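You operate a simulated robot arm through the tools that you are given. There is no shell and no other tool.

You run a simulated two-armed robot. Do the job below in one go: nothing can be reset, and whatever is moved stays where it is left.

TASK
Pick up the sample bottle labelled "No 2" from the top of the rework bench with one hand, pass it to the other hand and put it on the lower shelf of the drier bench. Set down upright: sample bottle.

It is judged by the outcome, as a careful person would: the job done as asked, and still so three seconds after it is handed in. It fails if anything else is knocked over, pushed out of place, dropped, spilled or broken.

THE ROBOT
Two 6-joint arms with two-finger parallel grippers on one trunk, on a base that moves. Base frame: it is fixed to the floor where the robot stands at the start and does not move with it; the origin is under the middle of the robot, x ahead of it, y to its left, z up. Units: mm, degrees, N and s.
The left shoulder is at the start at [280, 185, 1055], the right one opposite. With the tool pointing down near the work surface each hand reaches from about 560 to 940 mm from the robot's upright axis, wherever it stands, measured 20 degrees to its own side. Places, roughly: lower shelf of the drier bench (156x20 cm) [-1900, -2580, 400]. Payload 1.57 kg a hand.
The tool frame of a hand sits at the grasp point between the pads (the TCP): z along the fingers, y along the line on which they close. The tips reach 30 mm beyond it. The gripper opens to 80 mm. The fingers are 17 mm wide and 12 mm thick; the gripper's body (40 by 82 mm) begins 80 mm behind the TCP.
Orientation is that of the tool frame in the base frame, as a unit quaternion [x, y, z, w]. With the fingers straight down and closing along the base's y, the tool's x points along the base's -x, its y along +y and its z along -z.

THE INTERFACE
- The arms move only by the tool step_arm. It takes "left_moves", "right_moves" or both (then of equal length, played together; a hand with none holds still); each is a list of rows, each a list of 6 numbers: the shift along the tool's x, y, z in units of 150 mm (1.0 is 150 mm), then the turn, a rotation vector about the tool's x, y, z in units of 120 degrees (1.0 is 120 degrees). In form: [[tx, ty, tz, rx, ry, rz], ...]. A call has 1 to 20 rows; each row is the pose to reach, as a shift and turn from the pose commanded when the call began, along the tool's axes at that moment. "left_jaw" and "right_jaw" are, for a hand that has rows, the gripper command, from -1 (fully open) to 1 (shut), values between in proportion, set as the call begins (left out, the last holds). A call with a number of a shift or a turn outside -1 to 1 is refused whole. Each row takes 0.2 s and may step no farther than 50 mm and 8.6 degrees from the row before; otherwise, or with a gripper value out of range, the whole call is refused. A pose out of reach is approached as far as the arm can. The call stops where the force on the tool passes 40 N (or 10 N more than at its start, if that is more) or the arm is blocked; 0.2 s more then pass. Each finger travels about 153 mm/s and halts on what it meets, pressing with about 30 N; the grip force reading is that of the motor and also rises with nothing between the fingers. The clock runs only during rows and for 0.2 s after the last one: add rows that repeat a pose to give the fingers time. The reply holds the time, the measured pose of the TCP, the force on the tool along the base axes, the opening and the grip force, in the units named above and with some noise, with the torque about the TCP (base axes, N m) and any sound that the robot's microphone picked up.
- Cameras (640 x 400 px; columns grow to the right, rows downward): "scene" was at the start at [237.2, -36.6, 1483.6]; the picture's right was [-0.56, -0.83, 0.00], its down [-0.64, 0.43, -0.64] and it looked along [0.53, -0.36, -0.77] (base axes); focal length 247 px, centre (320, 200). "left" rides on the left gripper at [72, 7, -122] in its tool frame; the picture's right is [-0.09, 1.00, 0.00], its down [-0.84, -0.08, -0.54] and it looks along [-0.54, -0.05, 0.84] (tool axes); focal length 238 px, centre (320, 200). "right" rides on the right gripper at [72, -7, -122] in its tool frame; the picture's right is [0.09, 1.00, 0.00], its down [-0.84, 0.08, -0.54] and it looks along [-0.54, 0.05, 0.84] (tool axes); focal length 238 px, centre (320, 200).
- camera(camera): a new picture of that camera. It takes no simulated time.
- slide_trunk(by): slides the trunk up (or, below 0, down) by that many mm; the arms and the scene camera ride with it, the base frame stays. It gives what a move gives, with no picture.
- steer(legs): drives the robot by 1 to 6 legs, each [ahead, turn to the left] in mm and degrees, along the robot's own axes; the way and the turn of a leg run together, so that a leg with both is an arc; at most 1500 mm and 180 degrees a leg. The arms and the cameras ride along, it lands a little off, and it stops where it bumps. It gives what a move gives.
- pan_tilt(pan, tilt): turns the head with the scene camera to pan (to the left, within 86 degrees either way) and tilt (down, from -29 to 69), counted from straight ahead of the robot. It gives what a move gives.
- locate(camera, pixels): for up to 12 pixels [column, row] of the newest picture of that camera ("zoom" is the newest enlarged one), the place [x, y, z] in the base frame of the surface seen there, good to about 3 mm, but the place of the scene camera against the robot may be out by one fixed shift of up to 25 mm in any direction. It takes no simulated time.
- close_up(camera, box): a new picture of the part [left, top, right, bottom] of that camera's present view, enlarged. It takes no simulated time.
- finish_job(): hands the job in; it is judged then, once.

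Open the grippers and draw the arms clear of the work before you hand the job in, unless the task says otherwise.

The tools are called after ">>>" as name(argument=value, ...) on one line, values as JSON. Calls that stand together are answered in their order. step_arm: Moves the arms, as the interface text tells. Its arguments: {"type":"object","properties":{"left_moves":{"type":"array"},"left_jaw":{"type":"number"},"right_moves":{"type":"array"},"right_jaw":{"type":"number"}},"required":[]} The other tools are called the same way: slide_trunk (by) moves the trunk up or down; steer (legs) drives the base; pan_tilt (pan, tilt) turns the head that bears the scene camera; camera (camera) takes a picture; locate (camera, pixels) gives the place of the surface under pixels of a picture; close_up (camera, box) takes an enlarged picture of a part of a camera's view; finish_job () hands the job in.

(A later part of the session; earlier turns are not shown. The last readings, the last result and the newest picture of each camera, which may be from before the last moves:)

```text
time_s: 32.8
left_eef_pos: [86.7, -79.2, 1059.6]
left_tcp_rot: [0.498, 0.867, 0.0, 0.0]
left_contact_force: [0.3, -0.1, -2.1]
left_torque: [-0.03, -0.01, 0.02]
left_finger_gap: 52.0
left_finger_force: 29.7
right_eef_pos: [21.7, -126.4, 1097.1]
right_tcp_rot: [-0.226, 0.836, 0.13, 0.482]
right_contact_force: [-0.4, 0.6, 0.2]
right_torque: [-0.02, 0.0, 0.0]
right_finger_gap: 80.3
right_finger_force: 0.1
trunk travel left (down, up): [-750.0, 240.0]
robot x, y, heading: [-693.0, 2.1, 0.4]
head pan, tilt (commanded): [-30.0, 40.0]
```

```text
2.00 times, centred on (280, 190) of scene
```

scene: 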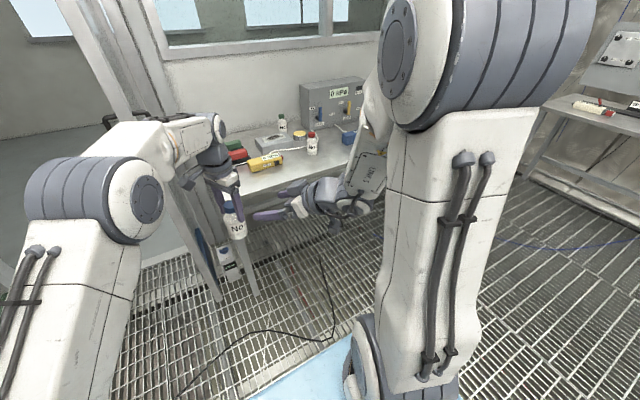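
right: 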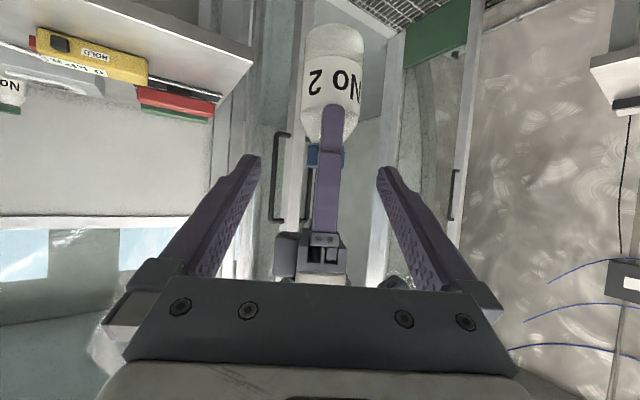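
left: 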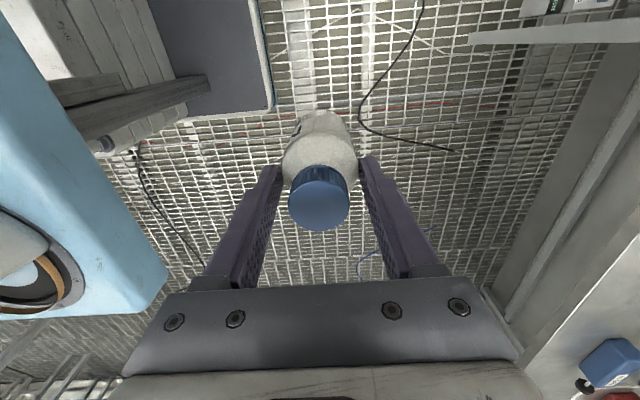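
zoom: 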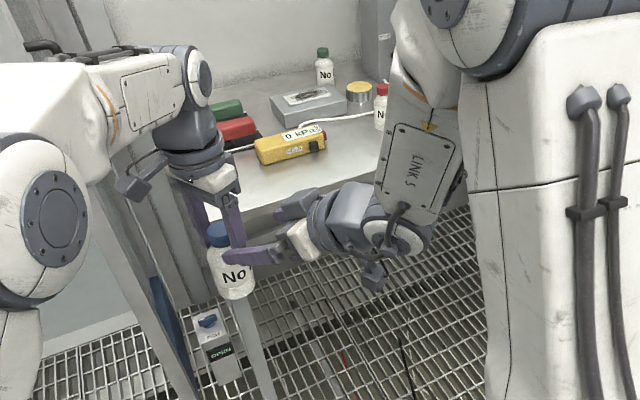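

The right hand is now at (22,-126,1097) with the bottle ahead of it at about (333,85) in its picture, between the two fingers. I locate the bottle with the right camera to confirm where it hangs.

>>> locate(camera="right", pixels=[[335, 28], [310, 60], [335, 60], [358, 60], [310, 90], [340, 90], [330, 120], [335, 45], [325, 155]])

>>> close_up(camera="right", box=[240, 0, 430, 200])

```text
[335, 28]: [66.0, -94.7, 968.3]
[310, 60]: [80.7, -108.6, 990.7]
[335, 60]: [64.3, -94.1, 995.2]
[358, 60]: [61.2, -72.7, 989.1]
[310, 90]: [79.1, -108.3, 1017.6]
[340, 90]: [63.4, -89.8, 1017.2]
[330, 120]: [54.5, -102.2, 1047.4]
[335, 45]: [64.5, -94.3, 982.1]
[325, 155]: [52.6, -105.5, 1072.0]
```

```text
2.00 times, centred on (335, 100) of right
```

zoom: 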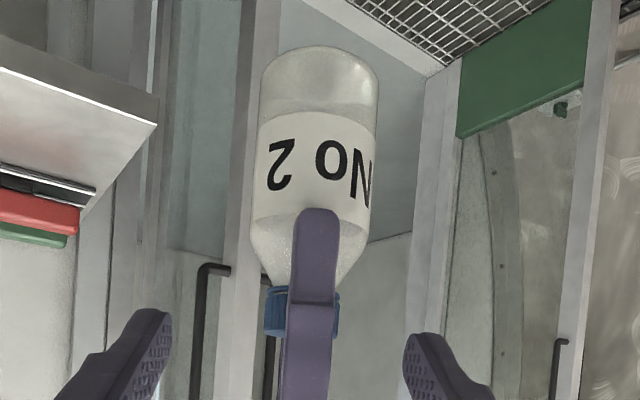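

The right camera puts the bottle's bottom near z≈966, so the bottle hangs about 95 mm below the left TCP rather than 61: it slid in the fingers during the lift. I check with the left camera whether it is still sliding.

>>> camera(camera="left")

>>> locate(camera="right", pixels=[[313, 150], [313, 165], [342, 150], [335, 26], [320, 27], [350, 30], [305, 80], [362, 80], [308, 110], [358, 110]])

```text
taken
```

left: 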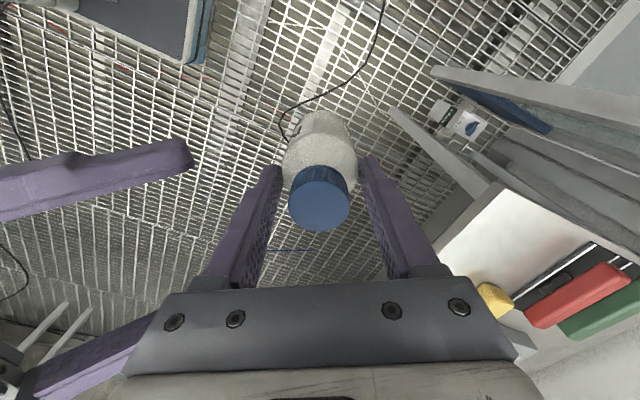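

```text
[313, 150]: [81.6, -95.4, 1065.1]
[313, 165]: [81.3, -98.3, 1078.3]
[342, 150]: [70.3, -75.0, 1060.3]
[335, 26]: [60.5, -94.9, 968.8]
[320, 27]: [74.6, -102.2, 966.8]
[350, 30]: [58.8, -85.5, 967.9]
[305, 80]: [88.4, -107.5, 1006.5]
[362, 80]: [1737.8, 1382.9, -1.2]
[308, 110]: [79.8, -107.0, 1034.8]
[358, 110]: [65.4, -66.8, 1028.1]
```

The cap is still at (319,198) in the left picture, same as after the drive, so the bottle is no longer sliding: bottom at z≈966, axis at (87,-79). I advance the right hand most of the way, aiming at 45 mm above the bottle's bottom.

>>> step_arm(right_moves=[[0.035, 0.015, 0.115, 0, 0, 0], [0.07, 0.03, 0.23, 0, 0, 0], [0.105, 0.037, 0.34, 0, 0, 0], [0.139, 0.043, 0.45, 0, 0, 0], [0.139, 0.043, 0.45, 0, 0, 0]], right_jaw=-1)

>>> camera(camera="right")

>>> close_up(camera="scene", box=[160, 130, 370, 280])

>>> camera(camera="left")

```text
time_s: 34.0
left_eef_pos: [86.0, -79.8, 1060.7]
left_tcp_rot: [0.498, 0.867, 0.0, 0.0]
left_contact_force: [-0.4, -0.5, -2.6]
left_torque: [0.01, 0.02, 0.02]
left_finger_gap: 52.2
left_finger_force: 29.4
right_eef_pos: [59.8, -96.2, 1047.6]
right_tcp_rot: [-0.226, 0.836, 0.131, 0.483]
right_contact_force: [0.7, -0.2, 0.0]
right_torque: [-0.01, -0.01, 0.0]
right_finger_gap: 80.1
right_finger_force: 0.2
trunk travel left (down, up): [-750.0, 240.0]
robot x, y, heading: [-693.0, -2.8, 0.2]
head pan, tilt (commanded): [-30.0, 40.0]
```

```text
taken
```

right: 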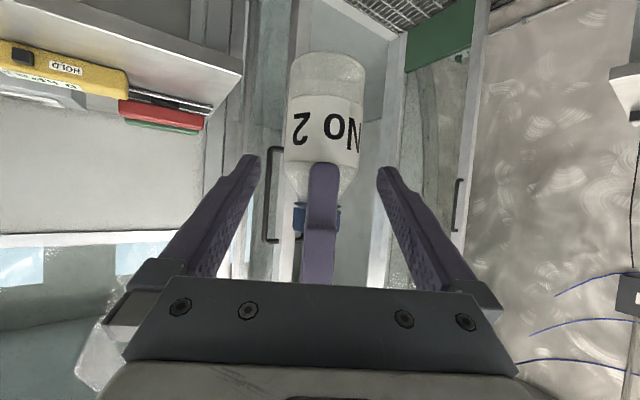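

```text
2.67 times, centred on (265, 205) of scene
```

zoom: 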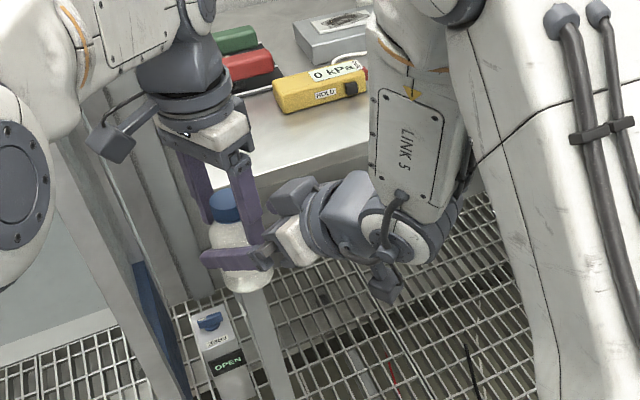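

```text
taken
```

left: 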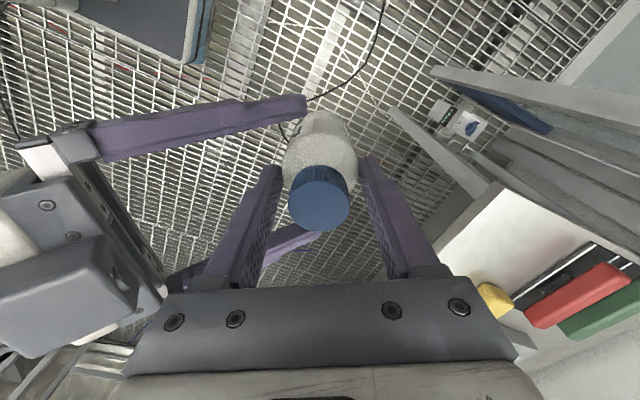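

The open right fingers straddle the bottle symmetrically in both pictures, with the left rear finger between them and well off the palm. I advance the last 48 mm slowly.

>>> step_arm(right_moves=[[0.027, 0.002, 0.076, 0, 0, 0], [0.053, 0.004, 0.152, 0, 0, 0], [0.08, 0.006, 0.229, 0, 0, 0], [0.106, 0.007, 0.305, 0, 0, 0], [0.106, 0.007, 0.305, 0, 0, 0]], right_jaw=-1)

>>> camera(camera="right")

>>> close_up(camera="scene", box=[160, 130, 370, 280])

>>> camera(camera="left")

```text
time_s: 35.2
left_eef_pos: [85.1, -79.7, 1060.6]
left_tcp_rot: [0.498, 0.867, 0.001, 0.0]
left_contact_force: [-0.6, -0.9, -2.3]
left_torque: [-0.02, -0.01, -0.01]
left_finger_gap: 52.3
left_finger_force: 29.9
right_eef_pos: [86.1, -80.7, 1008.9]
right_tcp_rot: [-0.227, 0.836, 0.131, 0.482]
right_contact_force: [0.5, -0.3, 0.2]
right_torque: [0.01, 0.0, -0.03]
right_finger_gap: 79.9
right_finger_force: 0.0
trunk travel left (down, up): [-750.0, 240.0]
robot x, y, heading: [-692.5, 0.3, 0.3]
head pan, tilt (commanded): [-30.0, 40.0]
```

```text
taken
```

right: 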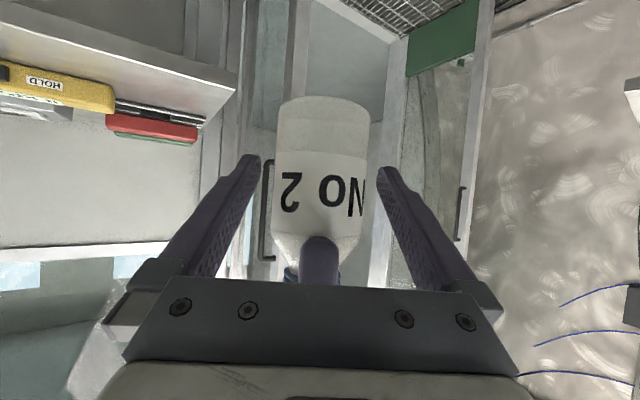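

```text
2.67 times, centred on (265, 205) of scene
```

zoom: 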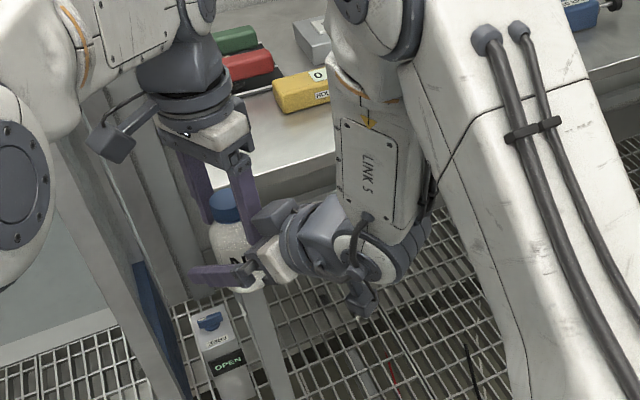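

```text
taken
```

left: 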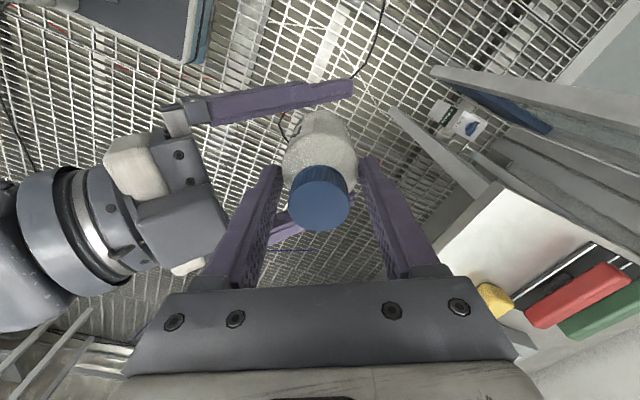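

The right TCP is at (86,-81,1009), centred on the bottle and showing no contact force; the bottle fills (272–370) between its fingers. I close the right jaw while the left still holds.

>>> step_arm(right_moves=[[0, 0, 0, 0, 0, 0], [0, 0, 0, 0, 0, 0], [0, 0, 0, 0, 0, 0], [0, 0, 0, 0, 0, 0]], right_jaw=1)

>>> camera(camera="right")

>>> camera(camera="left")

```text
time_s: 36.2
left_eef_pos: [86.0, -78.7, 1060.2]
left_tcp_rot: [0.498, 0.867, -0.001, 0.0]
left_contact_force: [-5.5, 3.9, 1.4]
left_torque: [0.27, 0.24, -0.03]
left_finger_gap: 52.1
left_finger_force: 29.5
right_eef_pos: [86.5, -80.2, 1008.6]
right_tcp_rot: [-0.226, 0.836, 0.13, 0.483]
right_contact_force: [6.0, -3.4, -1.3]
right_torque: [-0.08, 0.09, 0.03]
right_finger_gap: 52.7
right_finger_force: 30.0
trunk travel left (down, up): [-750.0, 240.0]
robot x, y, heading: [-694.1, -1.9, 0.4]
head pan, tilt (commanded): [-30.0, 40.0]
```

```text
taken
```

right: 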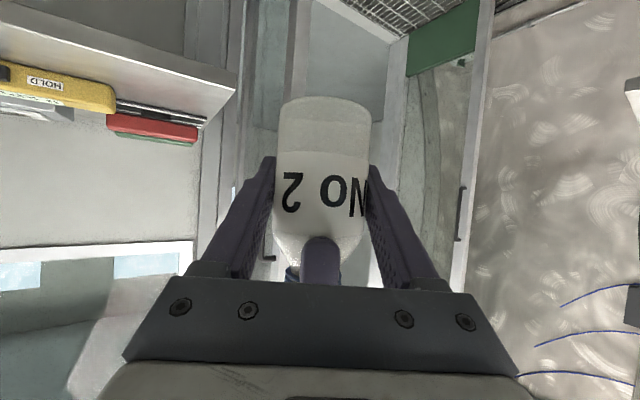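

```text
taken
```

left: 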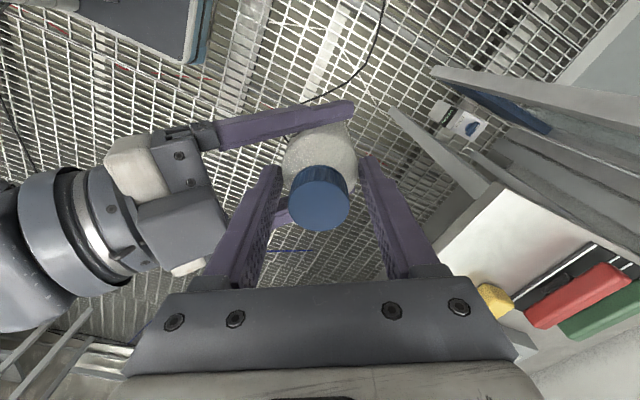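

Both jaws now hold the bottle (52.1 and 52.7 mm, 30 N each), with about 7 N side stress between the hands. I ease the right hand 1 mm sideways to relax this before letting the left go.

>>> step_arm(right_moves=[[0, -0.004, 0, 0, 0, 0], [0, -0.008, 0, 0, 0, 0], [0, -0.008, 0, 0, 0, 0]])

```text
time_s: 37.0
left_eef_pos: [87.2, -79.2, 1060.2]
left_tcp_rot: [0.498, 0.867, -0.001, 0.001]
left_contact_force: [-2.8, -3.0, 1.8]
left_torque: [0.04, 0.28, 0.14]
left_finger_gap: 52.3
left_finger_force: 30.3
right_eef_pos: [86.8, -80.4, 1010.0]
right_tcp_rot: [-0.227, 0.836, 0.131, 0.483]
right_contact_force: [2.9, 3.2, -1.3]
right_torque: [-0.24, -0.13, -0.15]
right_finger_gap: 52.5
right_finger_force: 30.1
trunk travel left (down, up): [-750.0, 240.0]
robot x, y, heading: [-692.3, -4.2, 0.3]
head pan, tilt (commanded): [-30.0, 40.0]
```

The stress is down to about 4 N. I open the left jaw just enough (to ~62 mm) to free the bottle without touching the right palm.

>>> step_arm(left_moves=[[0, 0, 0, 0, 0, 0], [0, 0, 0, 0, 0, 0], [0, 0, 0, 0, 0, 0]], left_jaw=-0.55)

>>> camera(camera="right")

>>> camera(camera="left")

```text
time_s: 37.8
left_eef_pos: [87.1, -79.5, 1060.4]
left_tcp_rot: [0.497, 0.868, 0.001, 0.0]
left_contact_force: [0.1, -0.9, -0.3]
left_torque: [0.01, -0.01, 0.0]
left_finger_gap: 62.2
left_finger_force: 0.1
right_eef_pos: [87.2, -80.4, 1009.4]
right_tcp_rot: [-0.227, 0.836, 0.131, 0.483]
right_contact_force: [0.3, 0.8, 0.3]
right_torque: [-0.02, 0.0, 0.02]
right_finger_gap: 52.8
right_finger_force: 29.3
trunk travel left (down, up): [-750.0, 240.0]
robot x, y, heading: [-692.3, -1.3, 0.2]
head pan, tilt (commanded): [-30.0, 40.0]
```

```text
taken
```

right: 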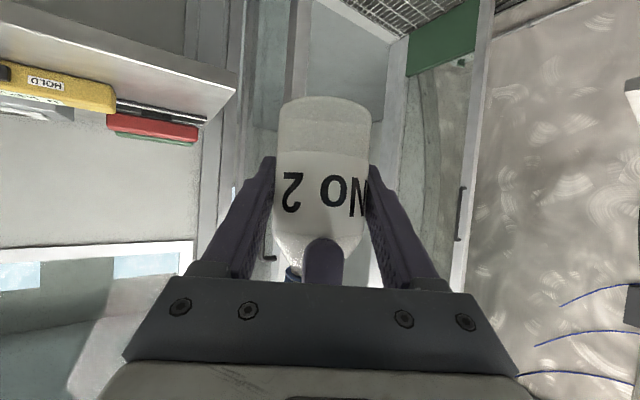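

```text
taken
```

left: 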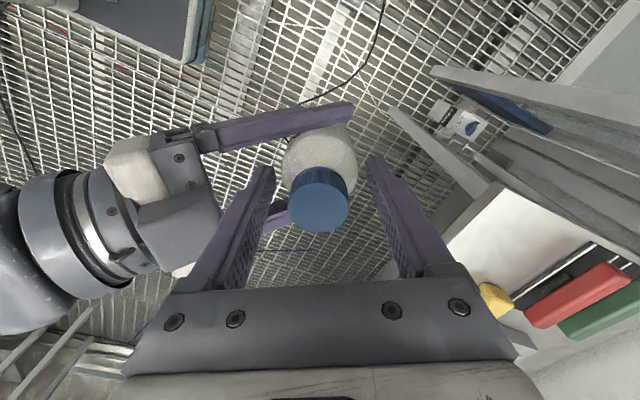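

The left jaw is open at 62 mm and the bottle stays put in the right jaw (bottom still at row 97 in its picture). I raise the left hand straight up, clear of the cap.

>>> step_arm(left_moves=[[0, 0, -0.15, 0, 0, 0], [0, 0, -0.35, 0, 0, 0], [0, 0, -0.55, 0, 0, 0], [0, 0, -0.75, 0, 0, 0], [0, 0, -0.9, 0, 0, 0]])

>>> camera(camera="right")

>>> camera(camera="scene")

```text
time_s: 39.0
left_eef_pos: [84.2, -76.2, 1194.8]
left_tcp_rot: [0.498, 0.867, 0.0, 0.001]
left_contact_force: [-0.6, 0.5, 0.3]
left_torque: [0.0, 0.04, 0.01]
left_finger_gap: 61.9
left_finger_force: 0.1
left hand out of reach, approached as far as the arm can: row 5
right_eef_pos: [86.2, -80.4, 1009.8]
right_tcp_rot: [-0.226, 0.836, 0.131, 0.483]
right_contact_force: [-0.2, 0.0, 0.2]
right_torque: [-0.01, 0.0, 0.01]
right_finger_gap: 52.9
right_finger_force: 30.7
trunk travel left (down, up): [-750.0, 240.0]
robot x, y, heading: [-693.6, -0.9, 0.0]
head pan, tilt (commanded): [-30.0, 40.0]
```

```text
taken
```

right: 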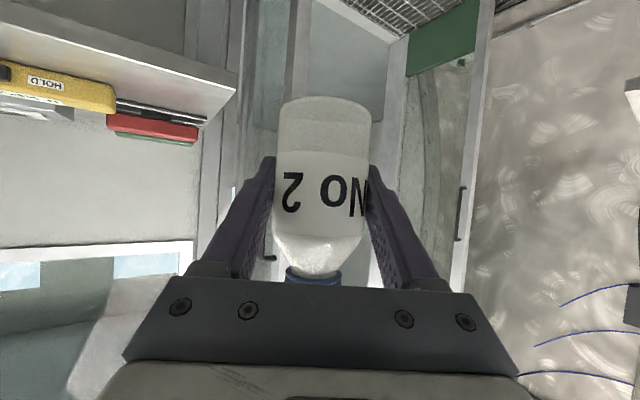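

```text
taken
```

scene: 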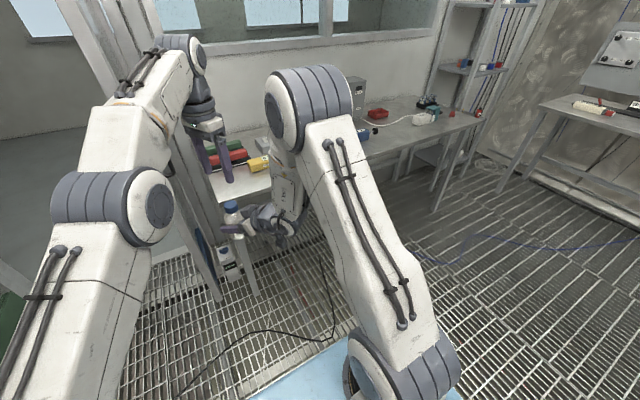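

The right hand alone now holds No 2 upright, bottom still at row 97. I move the left hand away to the robot's left and back, so it's clear for driving and placing.

>>> step_arm(left_moves=[[0.25, -0.03, 0, 0, 0, 0], [0.5, -0.06, 0, 0, 0, 0], [0.75, -0.09, 0, 0, 0, 0], [1.0, -0.12, 0, 0, 0, 0]])

>>> step_arm(left_moves=[[0.25, -0.03, 0, 0, 0, 0], [0.5, -0.06, 0, 0, 0, 0], [0.75, -0.09, 0, 0, 0, 0], [1.0, -0.12, 0, 0, 0, 0]])

>>> step_arm(left_moves=[[0.25, -0.03, 0, 0, 0, 0], [0.5, -0.06, 0, 0, 0, 0], [0.7, -0.09, 0, 0, 0, 0]])

>>> camera(camera="scene")

>>> camera(camera="right")

```text
time_s: 40.0
left_eef_pos: [-9.1, 42.4, 1193.8]
left_tcp_rot: [0.497, 0.867, -0.001, 0.0]
left_contact_force: [0.6, 0.0, -0.7]
left_torque: [0.0, 0.01, 0.0]
left_finger_gap: 61.9
left_finger_force: 0.0
right_eef_pos: [87.0, -81.8, 1008.1]
right_tcp_rot: [-0.226, 0.836, 0.131, 0.482]
right_contact_force: [-0.2, 0.2, 0.2]
right_torque: [-0.01, 0.0, 0.01]
right_finger_gap: 52.6
right_finger_force: 30.4
trunk travel left (down, up): [-750.0, 240.0]
robot x, y, heading: [-692.0, -0.8, 0.4]
head pan, tilt (commanded): [-30.0, 40.0]
```

```text
time_s: 41.0
left_eef_pos: [-99.8, 162.6, 1190.4]
left_tcp_rot: [0.498, 0.867, 0.0, 0.0]
left_contact_force: [0.8, 0.2, 0.8]
left_torque: [0.03, 0.01, 0.01]
left_finger_gap: 62.1
left_finger_force: 0.0
right_eef_pos: [87.7, -82.6, 1009.4]
right_tcp_rot: [-0.227, 0.836, 0.131, 0.483]
right_contact_force: [1.3, 0.9, 0.1]
right_torque: [0.03, -0.01, 0.03]
right_finger_gap: 52.6
right_finger_force: 30.0
trunk travel left (down, up): [-750.0, 240.0]
robot x, y, heading: [-697.6, -4.5, 0.1]
head pan, tilt (commanded): [-30.0, 40.0]
```

```text
time_s: 41.8
left_eef_pos: [-163.3, 247.3, 1193.4]
left_tcp_rot: [0.497, 0.867, 0.0, 0.0]
left_contact_force: [0.8, 0.4, 0.2]
left_torque: [0.01, -0.05, -0.03]
left_finger_gap: 62.0
left_finger_force: 0.1
right_eef_pos: [87.6, -81.0, 1009.6]
right_tcp_rot: [-0.225, 0.836, 0.13, 0.483]
right_contact_force: [0.0, -0.2, 0.6]
right_torque: [0.0, -0.01, 0.01]
right_finger_gap: 52.7
right_finger_force: 29.3
trunk travel left (down, up): [-750.0, 240.0]
robot x, y, heading: [-694.7, -1.8, 0.4]
head pan, tilt (commanded): [-30.0, 40.0]
```

```text
taken
```

scene: 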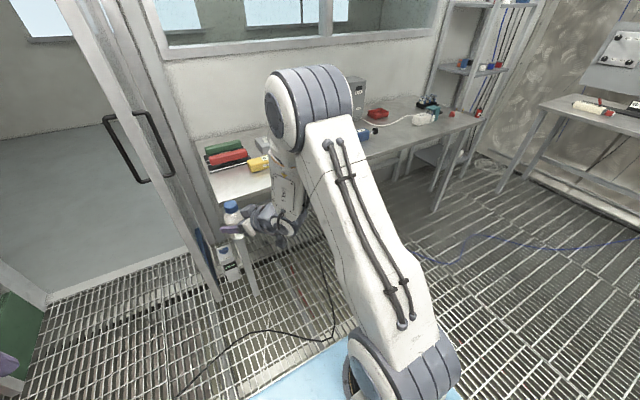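

```text
taken
```

right: 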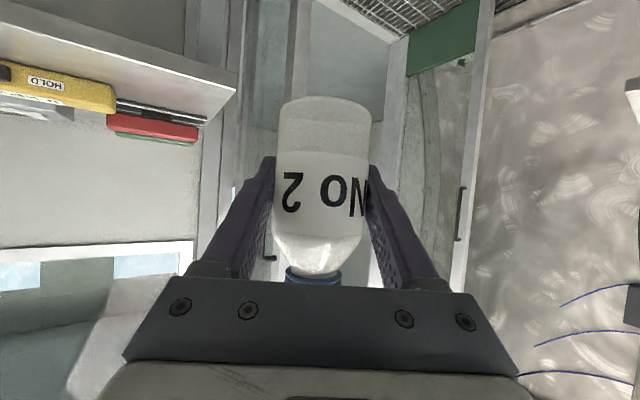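

The left arm is clear. I yaw the right hand back to straight ahead (keeping its 30° pitch and the bottle upright) and set it about 850 mm ahead of the robot.

>>> step_arm(right_moves=[[-0.014, -0.105, 0.024, 0.0361, 0, 0.0208], [-0.028, -0.21, 0.048, 0.0722, 0, 0.0417], [-0.042, -0.315, 0.072, 0.1083, 0, 0.0625], [-0.055, -0.42, 0.095, 0.1443, 0, 0.0833], [-0.069, -0.525, 0.119, 0.1804, 0, 0.1042], [-0.083, -0.629, 0.143, 0.2165, 0, 0.125], [-0.083, -0.629, 0.143, 0.2165, 0, 0.125]])

>>> camera(camera="right")

>>> camera(camera="scene")

```text
time_s: 43.4
left_eef_pos: [-163.5, 245.4, 1193.5]
left_tcp_rot: [0.497, 0.868, 0.0, 0.0]
left_contact_force: [-0.6, 1.3, -0.2]
left_torque: [-0.01, -0.03, 0.01]
left_finger_gap: 62.2
left_finger_force: 0.1
right_eef_pos: [146.7, -172.9, 1015.9]
right_tcp_rot: [-0.06, 0.865, 0.043, 0.497]
right_contact_force: [-0.9, 0.5, -2.9]
right_torque: [-0.02, 0.0, -0.03]
right_finger_gap: 52.8
right_finger_force: 30.3
right hand out of reach, approached as far as the arm can: row 3, 4, 5, 6, 7
trunk travel left (down, up): [-750.0, 240.0]
robot x, y, heading: [-694.9, -4.4, 0.3]
head pan, tilt (commanded): [-30.0, 40.0]
```

```text
taken
```

right: 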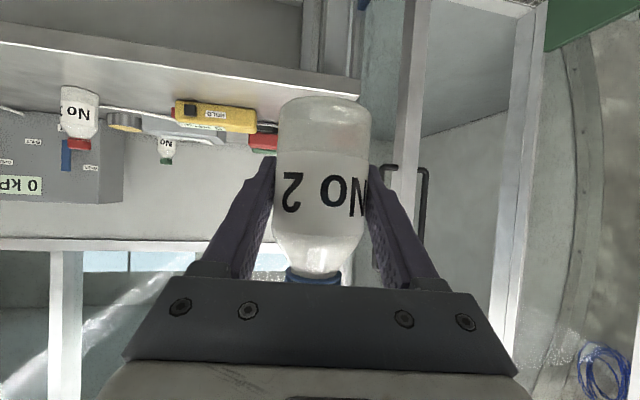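

```text
taken
```

scene: 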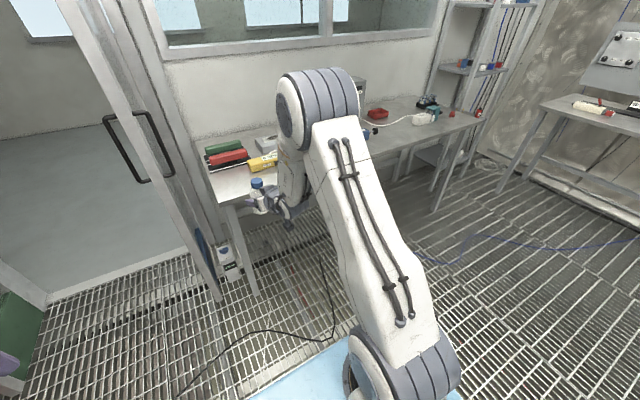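

The arm stopped at (147,-173,1016), about 841 mm ahead with 9° yaw, and the bottle still upright (tilt under 1°) — good enough. I locate the right elbow and forearm to judge clearance under the drier bench's top.

>>> locate(camera="scene", pixels=[[290, 110], [330, 75], [350, 95], [290, 165], [295, 190], [285, 210], [257, 185], [270, 200], [340, 160], [400, 310], [380, 370]])

>>> close_up(camera="scene", box=[220, 60, 420, 260])

```text
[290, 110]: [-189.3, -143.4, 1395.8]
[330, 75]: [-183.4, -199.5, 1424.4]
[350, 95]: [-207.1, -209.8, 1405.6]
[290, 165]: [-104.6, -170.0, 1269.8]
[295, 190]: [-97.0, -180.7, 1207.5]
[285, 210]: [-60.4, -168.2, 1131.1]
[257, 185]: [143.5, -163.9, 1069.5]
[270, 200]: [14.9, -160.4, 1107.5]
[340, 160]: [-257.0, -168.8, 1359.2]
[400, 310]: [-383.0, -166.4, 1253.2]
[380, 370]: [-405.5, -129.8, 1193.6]
```

```text
2.00 times, centred on (320, 160) of scene
```

zoom: 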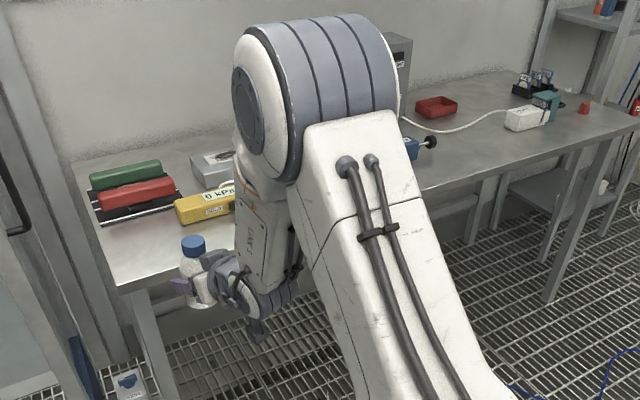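

The right elbow is about 500–575 mm ahead of the robot axis, so with the bottle 841 mm ahead there is room in front of the bench-top edge. I turn right toward the drier bench and look.

>>> steer(legs=[[0, -60], [0, -60]])

>>> pan_tilt(pan=0, tilt=25)

>>> camera(camera="scene")

>>> camera(camera="right")

```text
time_s: 49.1
left_eef_pos: [-748.5, -585.6, 1194.2]
left_tcp_rot: [1.0, -0.001, 0.0, 0.0]
left_contact_force: [-0.2, -0.5, 0.1]
left_torque: [-0.02, 0.01, 0.01]
left_finger_gap: 62.2
left_finger_force: 0.1
right_eef_pos: [-1265.8, -640.5, 1016.2]
right_tcp_rot: [0.721, 0.482, -0.409, 0.283]
right_contact_force: [0.5, 0.1, -2.5]
right_torque: [0.02, 0.0, -0.03]
right_finger_gap: 52.2
right_finger_force: 29.8
trunk travel left (down, up): [-750.0, 240.0]
robot x, y, heading: [-696.1, -4.1, -120.1]
head pan, tilt (commanded): [-30.0, 40.0]
```

```text
time_s: 50.1
left_eef_pos: [-748.7, -584.9, 1193.0]
left_tcp_rot: [1.0, 0.0, 0.0, 0.0]
left_contact_force: [-0.1, 0.1, -0.5]
left_torque: [-0.01, 0.02, 0.0]
left_finger_gap: 62.1
left_finger_force: 0.1
right_eef_pos: [-1266.5, -639.9, 1016.6]
right_tcp_rot: [0.72, 0.483, -0.409, 0.285]
right_contact_force: [-0.1, -0.1, -1.8]
right_torque: [-0.02, 0.0, 0.01]
right_finger_gap: 52.6
right_finger_force: 30.1
trunk travel left (down, up): [-750.0, 240.0]
robot x, y, heading: [-692.1, -0.5, -120.0]
head pan, tilt (commanded): [0.0, 25.0]
```

```text
taken
```

scene: 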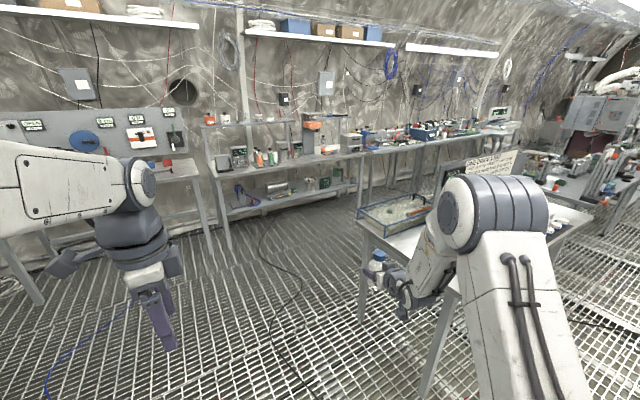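

```text
taken
```

right: 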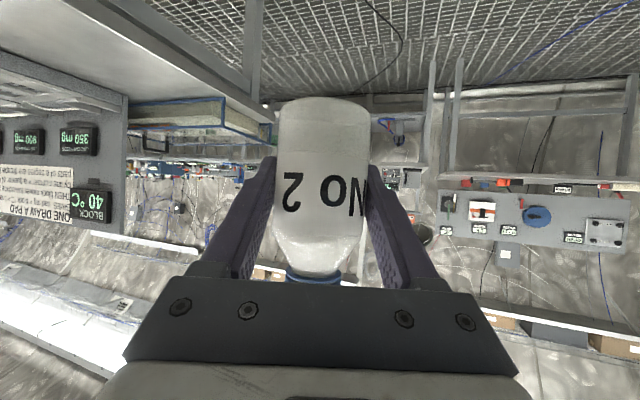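

A table with a core tray at (400,215) lies close to the right hand on this side. I measure its nearest edges and the drier bench's position.

>>> locate(camera="scene", pixels=[[362, 225], [375, 240], [365, 315], [430, 370], [450, 290], [385, 205], [380, 258], [290, 195], [230, 210], [345, 187], [210, 175], [360, 155]])

>>> close_up(camera="scene", box=[190, 100, 380, 230])

>>> close_up(camera="scene", box=[340, 180, 480, 320])

```text
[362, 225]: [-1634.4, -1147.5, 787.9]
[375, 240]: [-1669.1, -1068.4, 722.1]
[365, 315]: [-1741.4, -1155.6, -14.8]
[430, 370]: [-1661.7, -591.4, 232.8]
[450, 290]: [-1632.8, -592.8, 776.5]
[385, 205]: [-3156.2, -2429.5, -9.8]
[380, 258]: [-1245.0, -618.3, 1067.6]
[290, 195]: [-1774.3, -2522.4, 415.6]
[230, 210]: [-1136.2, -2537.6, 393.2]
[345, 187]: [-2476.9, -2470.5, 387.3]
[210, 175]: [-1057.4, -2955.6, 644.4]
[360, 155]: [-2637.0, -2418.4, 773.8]
```

```text
3.08 times, centred on (285, 165) of scene
```

zoom: 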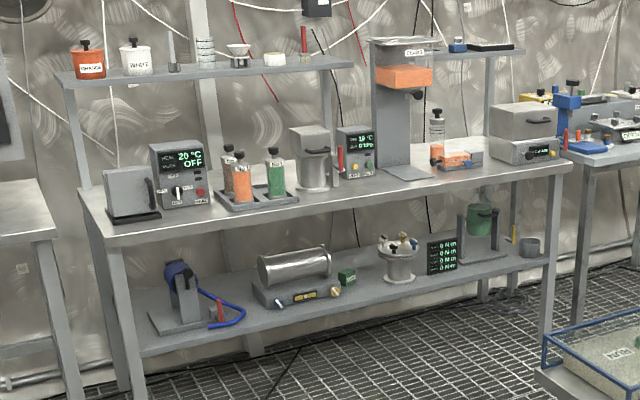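

```text
2.86 times, centred on (410, 250) of scene
```

zoom: 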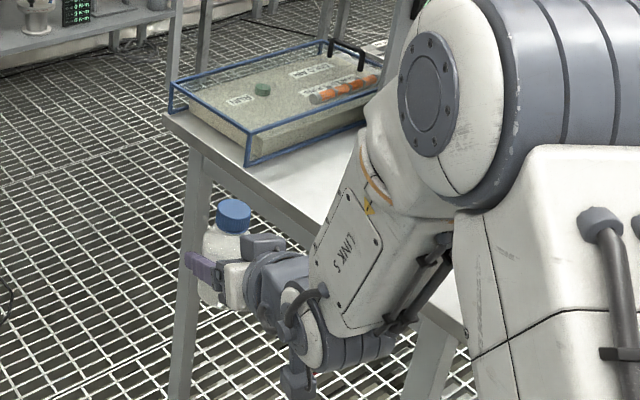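

The core-tray table has its near corner at (-1634,-1147), leaving a ~1.25 m aisle before the drier bench. I locate the items on the lower shelf to find a free spot.

>>> close_up(camera="scene", box=[215, 165, 365, 225])

>>> locate(camera="zoom", pixels=[[60, 250], [150, 235], [190, 205], [205, 215], [225, 185], [330, 180], [350, 200], [365, 150], [420, 120], [480, 110], [570, 100], [620, 95]])

```text
4.27 times, centred on (290, 195) of scene
```

zoom: 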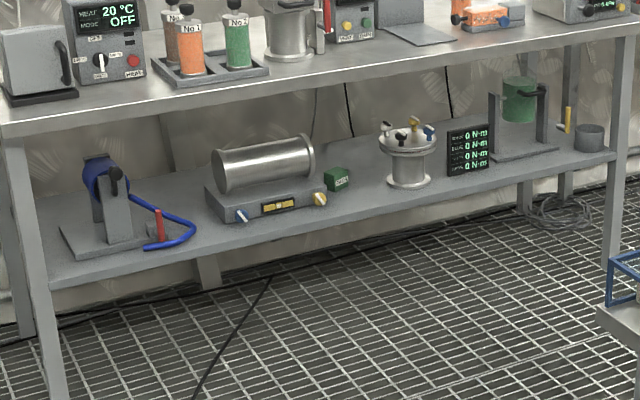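

```text
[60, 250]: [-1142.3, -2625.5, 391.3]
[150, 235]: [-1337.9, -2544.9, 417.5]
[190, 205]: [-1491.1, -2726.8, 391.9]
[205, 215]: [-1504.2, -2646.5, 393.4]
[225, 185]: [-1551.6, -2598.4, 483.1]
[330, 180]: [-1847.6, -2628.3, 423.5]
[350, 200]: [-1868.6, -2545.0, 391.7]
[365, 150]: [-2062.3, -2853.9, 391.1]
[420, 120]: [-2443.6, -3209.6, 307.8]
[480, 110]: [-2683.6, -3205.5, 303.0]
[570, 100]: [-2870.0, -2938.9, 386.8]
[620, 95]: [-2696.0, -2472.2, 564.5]
```

The shelf surface reads z≈392 and runs back past y≈-2850. I locate its front edge and the gaps between hose, cylinder and pot more exactly.

>>> locate(camera="zoom", pixels=[[100, 270], [200, 245], [300, 222], [400, 198], [500, 175], [360, 207], [368, 180], [385, 188], [195, 230], [212, 212], [320, 205], [430, 185]])

>>> locate(camera="zoom", pixels=[[185, 243], [160, 245], [350, 185], [345, 178], [325, 190], [400, 186], [450, 172], [30, 120], [300, 75], [640, 15], [205, 180], [265, 217]])

```text
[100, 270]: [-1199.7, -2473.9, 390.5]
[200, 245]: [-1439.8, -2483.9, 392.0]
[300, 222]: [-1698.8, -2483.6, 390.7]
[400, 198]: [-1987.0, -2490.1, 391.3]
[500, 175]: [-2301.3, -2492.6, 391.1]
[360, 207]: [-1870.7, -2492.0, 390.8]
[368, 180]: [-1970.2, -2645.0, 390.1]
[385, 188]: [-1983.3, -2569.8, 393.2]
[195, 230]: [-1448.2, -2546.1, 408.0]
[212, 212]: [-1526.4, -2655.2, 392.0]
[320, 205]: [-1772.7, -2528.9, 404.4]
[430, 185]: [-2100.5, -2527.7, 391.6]
```

```text
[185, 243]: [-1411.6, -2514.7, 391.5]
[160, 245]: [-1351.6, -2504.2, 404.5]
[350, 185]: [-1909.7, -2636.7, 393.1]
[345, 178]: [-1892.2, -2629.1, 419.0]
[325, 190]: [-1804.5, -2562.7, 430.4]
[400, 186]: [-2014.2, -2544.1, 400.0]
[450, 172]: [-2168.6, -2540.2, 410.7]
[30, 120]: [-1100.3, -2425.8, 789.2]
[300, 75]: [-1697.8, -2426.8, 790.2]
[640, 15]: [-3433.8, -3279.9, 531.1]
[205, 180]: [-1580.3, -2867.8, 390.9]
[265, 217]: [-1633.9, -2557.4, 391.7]
```

The shelf's front edge is at y≈-2475, the bench-top edge at y≈-2425, and the widest free place is about x≈-1900 between the cylinder device (ends x≈-1805) and the pot (starts x≈-1985). Before driving I test here whether the right arm can still move down from this pose.

>>> step_arm(right_moves=[[0.058, -0.001, 0.033, 0, 0, 0], [0.115, -0.002, 0.067, 0, 0, 0], [0.173, -0.003, 0.1, 0, 0, 0], [0.173, -0.003, 0.1, 0, 0, 0]])

>>> pan_tilt(pan=0, tilt=69)

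>>> camera(camera="scene")

>>> camera(camera="right")

```text
time_s: 51.1
left_eef_pos: [-749.5, -583.9, 1194.4]
left_tcp_rot: [1.0, 0.0, 0.0, 0.0]
left_contact_force: [0.1, 0.3, -0.2]
left_torque: [0.02, -0.03, -0.03]
left_finger_gap: 62.0
left_finger_force: 0.0
right_eef_pos: [-1269.5, -645.2, 989.8]
right_tcp_rot: [0.722, 0.481, -0.405, 0.289]
right_contact_force: [-0.5, 0.2, -2.1]
right_torque: [-0.02, 0.01, 0.01]
right_finger_gap: 52.6
right_finger_force: 30.4
right hand out of reach, approached as far as the arm can: row 3, 4
trunk travel left (down, up): [-750.0, 240.0]
robot x, y, heading: [-693.5, -2.7, -120.5]
head pan, tilt (commanded): [0.0, 25.0]
```

```text
time_s: 52.2
left_eef_pos: [-749.5, -585.3, 1192.1]
left_tcp_rot: [1.0, 0.0, -0.001, 0.0]
left_contact_force: [-0.4, 0.6, -0.4]
left_torque: [-0.02, 0.05, 0.01]
left_finger_gap: 61.9
left_finger_force: 0.1
right_eef_pos: [-1269.5, -644.7, 989.6]
right_tcp_rot: [0.723, 0.482, -0.403, 0.288]
right_contact_force: [0.6, -0.4, -2.3]
right_torque: [-0.01, 0.03, -0.02]
right_finger_gap: 52.6
right_finger_force: 29.8
trunk travel left (down, up): [-750.0, 240.0]
robot x, y, heading: [-696.1, -2.0, -120.4]
head pan, tilt (commanded): [0.0, 68.8]
```

```text
taken
```

scene: 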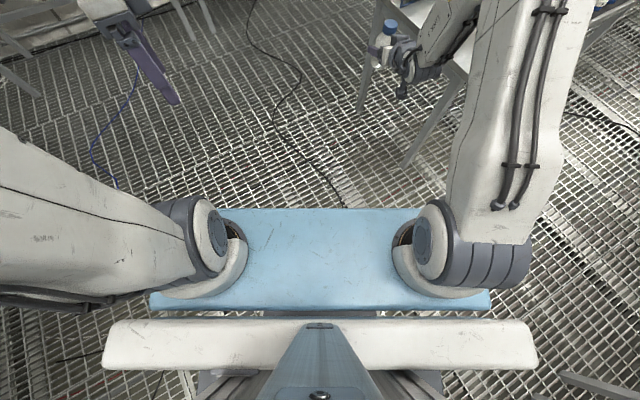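

```text
taken
```

right: 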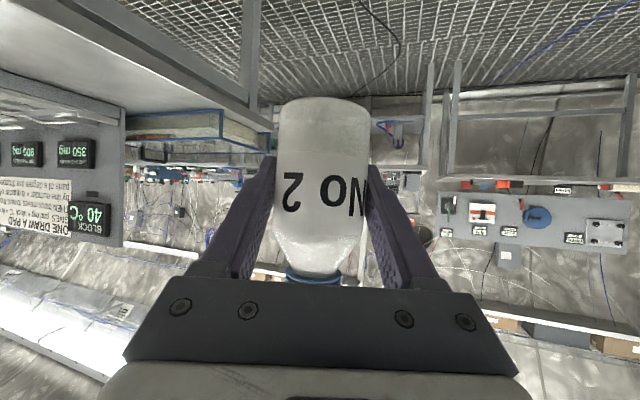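

The pose is at the edge of the arm's range and picked up a roll of about 1.5°. I try a more comfortable wrist: yaw the hand 10° further left and level its roll in place.

>>> step_arm(right_moves=[[0, 0, 0, -0.0249, -0.0006, -0.0195], [0, 0, 0, -0.0497, -0.0011, -0.0391], [0, 0, 0, -0.0746, -0.0017, -0.0586], [0, 0, 0, -0.0746, -0.0017, -0.0586]])

```text
time_s: 53.2
left_eef_pos: [-749.4, -584.3, 1192.4]
left_tcp_rot: [1.0, -0.001, 0.0, 0.0]
left_contact_force: [-0.3, 0.4, -1.1]
left_torque: [0.0, 0.0, -0.01]
left_finger_gap: 62.0
left_finger_force: 0.0
right_eef_pos: [-1270.6, -645.1, 990.6]
right_tcp_rot: [0.664, 0.556, -0.388, 0.315]
right_contact_force: [-0.3, -0.4, -2.0]
right_torque: [-0.02, 0.04, 0.0]
right_finger_gap: 52.6
right_finger_force: 29.7
trunk travel left (down, up): [-750.0, 240.0]
robot x, y, heading: [-694.5, -1.9, -119.9]
head pan, tilt (commanded): [0.0, 68.8]
```

That pose is within reach (ψ≈19°, pitch 30°). I test moving 40 mm down from it while trimming the last 0.8° of roll.

>>> step_arm(right_moves=[[0.058, 0.001, 0.033, 0, 0, 0.0024], [0.115, 0.002, 0.067, 0, 0, 0.0048], [0.173, 0.003, 0.1, 0, 0, 0.0072], [0.231, 0.0035, 0.133, 0, 0, 0.0072], [0.231, 0.0035, 0.133, 0, 0, 0.0072]])

```text
time_s: 54.4
left_eef_pos: [-749.2, -583.9, 1193.7]
left_tcp_rot: [1.0, -0.001, 0.0, -0.001]
left_contact_force: [-0.2, 0.1, 0.7]
left_torque: [0.02, -0.02, -0.01]
left_finger_gap: 62.1
left_finger_force: 0.2
right_eef_pos: [-1270.1, -645.6, 950.8]
right_tcp_rot: [0.669, 0.551, -0.385, 0.318]
right_contact_force: [0.7, 0.8, -1.3]
right_torque: [-0.04, -0.02, 0.0]
right_finger_gap: 52.4
right_finger_force: 29.6
trunk travel left (down, up): [-750.0, 240.0]
robot x, y, heading: [-691.7, 1.7, -120.1]
head pan, tilt (commanded): [0.0, 68.8]
```

With the hand yawed ~19° left of the heading, the arm has vertical freedom (now at z 951, roll and pitch true). I tuck the left hand further back to the robot's left so it stays clear of the bench.

>>> step_arm(left_moves=[[0.233, -0.06, 0, 0, 0, 0], [0.467, -0.12, 0, 0, 0, 0], [0.7, -0.18, 0, 0, 0, 0], [0.933, -0.241, 0, 0, 0, 0]])

>>> step_arm(left_moves=[[0.233, -0.06, 0, 0, 0, 0], [0.467, -0.12, 0, 0, 0, 0], [0.7, -0.18, 0, 0, 0, 0], [0.933, -0.241, 0, 0, 0, 0], [0.933, -0.241, 0, 0, 0, 0]])

>>> pan_tilt(pan=10, tilt=30)

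>>> camera(camera="scene")

```text
time_s: 55.4
left_eef_pos: [-609.6, -549.4, 1190.8]
left_tcp_rot: [1.0, -0.001, 0.0, 0.0]
left_contact_force: [-0.3, 0.2, -0.4]
left_torque: [0.03, 0.0, -0.01]
left_finger_gap: 62.0
left_finger_force: 0.0
right_eef_pos: [-1270.2, -645.0, 950.8]
right_tcp_rot: [0.669, 0.551, -0.385, 0.318]
right_contact_force: [0.7, -0.3, -1.8]
right_torque: [0.01, 0.05, 0.01]
right_finger_gap: 52.6
right_finger_force: 30.4
trunk travel left (down, up): [-750.0, 240.0]
robot x, y, heading: [-691.0, -5.3, -120.3]
head pan, tilt (commanded): [0.0, 68.8]
```

```text
time_s: 56.6
left_eef_pos: [-468.9, -512.1, 1193.3]
left_tcp_rot: [1.0, -0.001, 0.001, 0.0]
left_contact_force: [-0.3, 0.0, 0.6]
left_torque: [0.0, 0.05, -0.02]
left_finger_gap: 62.0
left_finger_force: 0.1
right_eef_pos: [-1269.4, -645.3, 949.6]
right_tcp_rot: [0.669, 0.551, -0.385, 0.317]
right_contact_force: [-0.1, 0.0, -2.7]
right_torque: [0.04, -0.01, 0.0]
right_finger_gap: 52.4
right_finger_force: 30.2
trunk travel left (down, up): [-750.0, 240.0]
robot x, y, heading: [-692.9, -0.6, -120.1]
head pan, tilt (commanded): [0.0, 68.8]
```

```text
time_s: 57.6
left_eef_pos: [-469.7, -512.8, 1192.4]
left_tcp_rot: [1.0, 0.0, 0.0, -0.001]
left_contact_force: [0.6, 0.4, 0.7]
left_torque: [0.01, 0.03, -0.01]
left_finger_gap: 62.2
left_finger_force: 0.1
right_eef_pos: [-1270.0, -644.0, 951.1]
right_tcp_rot: [0.669, 0.551, -0.385, 0.318]
right_contact_force: [-0.4, 0.0, -2.0]
right_torque: [0.0, 0.02, 0.01]
right_finger_gap: 52.8
right_finger_force: 30.1
trunk travel left (down, up): [-750.0, 240.0]
robot x, y, heading: [-697.0, -2.2, -120.2]
head pan, tilt (commanded): [10.0, 30.0]
```

```text
taken
```

scene: 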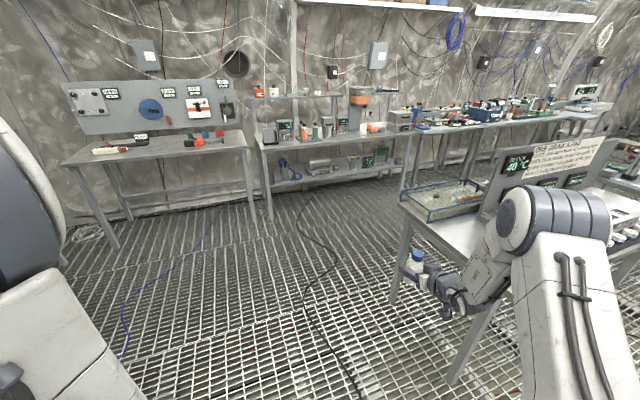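

The way to the drier bench at (330,160) is clear, with the tray table staying to the right. I turn 8.4° left and drive 1400 mm along a straight line, stopping well short of the bench.

>>> steer(legs=[[0, 8.4], [700, 0], [700, 0]])

>>> pan_tilt(pan=0, tilt=35)

>>> camera(camera="scene")

>>> camera(camera="right")

```text
time_s: 65.6
left_eef_pos: [-941.1, -1787.1, 1192.2]
left_tcp_rot: [0.998, 0.06, 0.0, 0.0]
left_contact_force: [-0.2, 0.4, -0.5]
left_torque: [-0.03, 0.01, 0.01]
left_finger_gap: 62.1
left_finger_force: 0.1
right_eef_pos: [-1719.2, -2019.2, 951.5]
right_tcp_rot: [0.633, 0.592, -0.364, 0.341]
right_contact_force: [-1.4, 0.2, -2.3]
right_torque: [-0.03, -0.01, -0.02]
right_finger_gap: 52.8
right_finger_force: 30.1
trunk travel left (down, up): [-750.0, 240.0]
robot x, y, heading: [-1225.9, -1310.2, -113.0]
head pan, tilt (commanded): [10.0, 30.0]
```

```text
time_s: 66.3
left_eef_pos: [-940.9, -1787.1, 1192.5]
left_tcp_rot: [0.998, 0.061, 0.0, 0.001]
left_contact_force: [0.3, -0.6, 0.0]
left_torque: [0.03, -0.02, -0.01]
left_finger_gap: 61.8
left_finger_force: 0.1
right_eef_pos: [-1719.2, -2017.8, 950.6]
right_tcp_rot: [0.634, 0.591, -0.365, 0.34]
right_contact_force: [0.2, -0.7, -1.9]
right_torque: [-0.02, -0.01, -0.03]
right_finger_gap: 52.5
right_finger_force: 30.2
trunk travel left (down, up): [-750.0, 240.0]
robot x, y, heading: [-1226.0, -1307.3, -113.1]
head pan, tilt (commanded): [0.0, 35.0]
```

```text
taken
```

scene: 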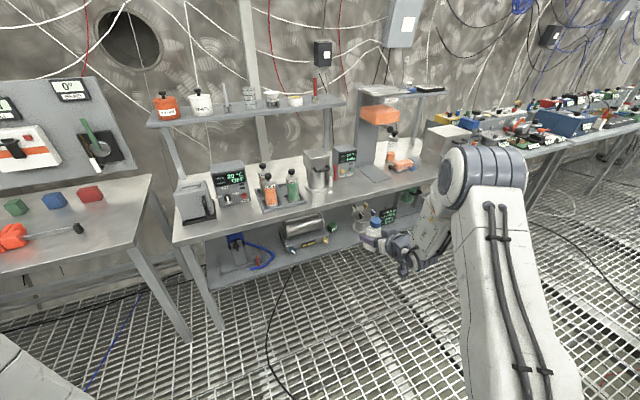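

```text
taken
```

right: 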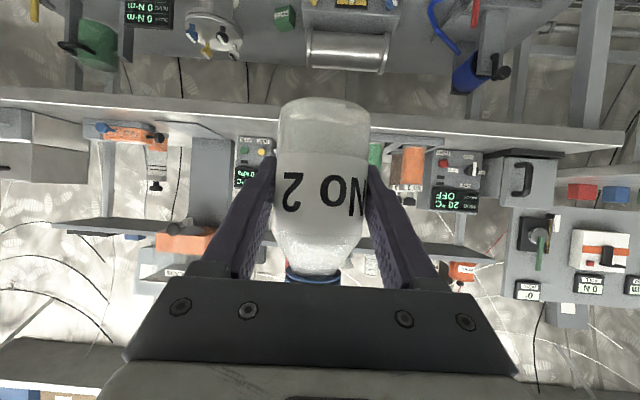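

Robot stopped at (-1226,-1308), heading -113°, bottle steady. The right camera now sees the shelf (pot at (213,38), green box (285,18), cylinder device (345,50)); I locate these accurately.

>>> locate(camera="right", pixels=[[285, 18], [272, 25], [297, 25], [240, 40], [242, 20], [306, 50], [303, 15], [265, 60], [300, 85], [260, 30], [275, 5], [225, 70]])

>>> close_up(camera="right", box=[160, 0, 420, 120])

>>> close_up(camera="scene", box=[270, 190, 430, 290])

```text
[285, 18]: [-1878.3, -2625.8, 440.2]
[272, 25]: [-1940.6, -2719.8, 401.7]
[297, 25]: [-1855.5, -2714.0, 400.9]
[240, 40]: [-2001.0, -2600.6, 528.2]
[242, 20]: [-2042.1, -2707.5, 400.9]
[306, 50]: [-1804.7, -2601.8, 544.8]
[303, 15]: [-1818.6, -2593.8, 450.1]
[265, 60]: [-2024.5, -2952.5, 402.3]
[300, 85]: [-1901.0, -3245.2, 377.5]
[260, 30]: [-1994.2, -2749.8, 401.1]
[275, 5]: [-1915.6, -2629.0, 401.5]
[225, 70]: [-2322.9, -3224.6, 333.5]
```

```text
2.46 times, centred on (290, 60) of right
```

zoom: 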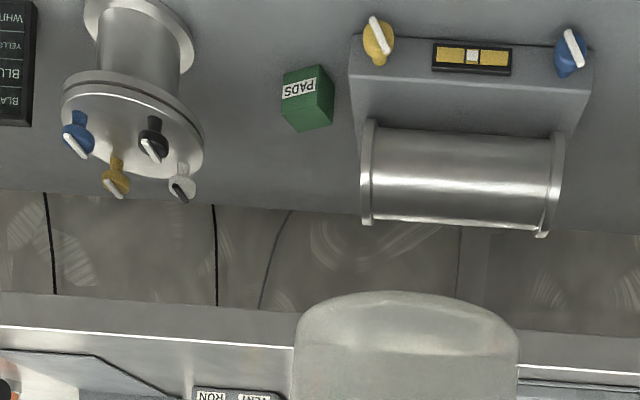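

```text
4.00 times, centred on (350, 240) of scene
```

zoom: 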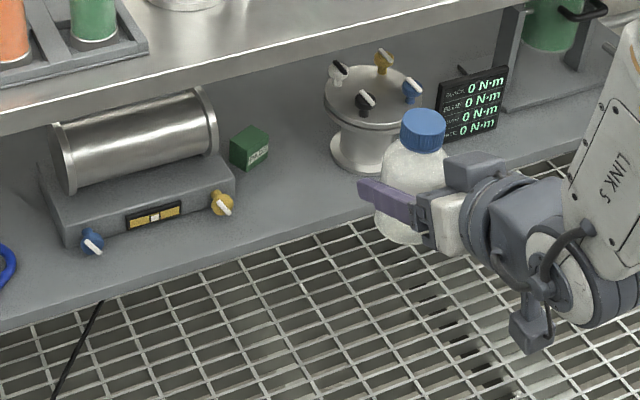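

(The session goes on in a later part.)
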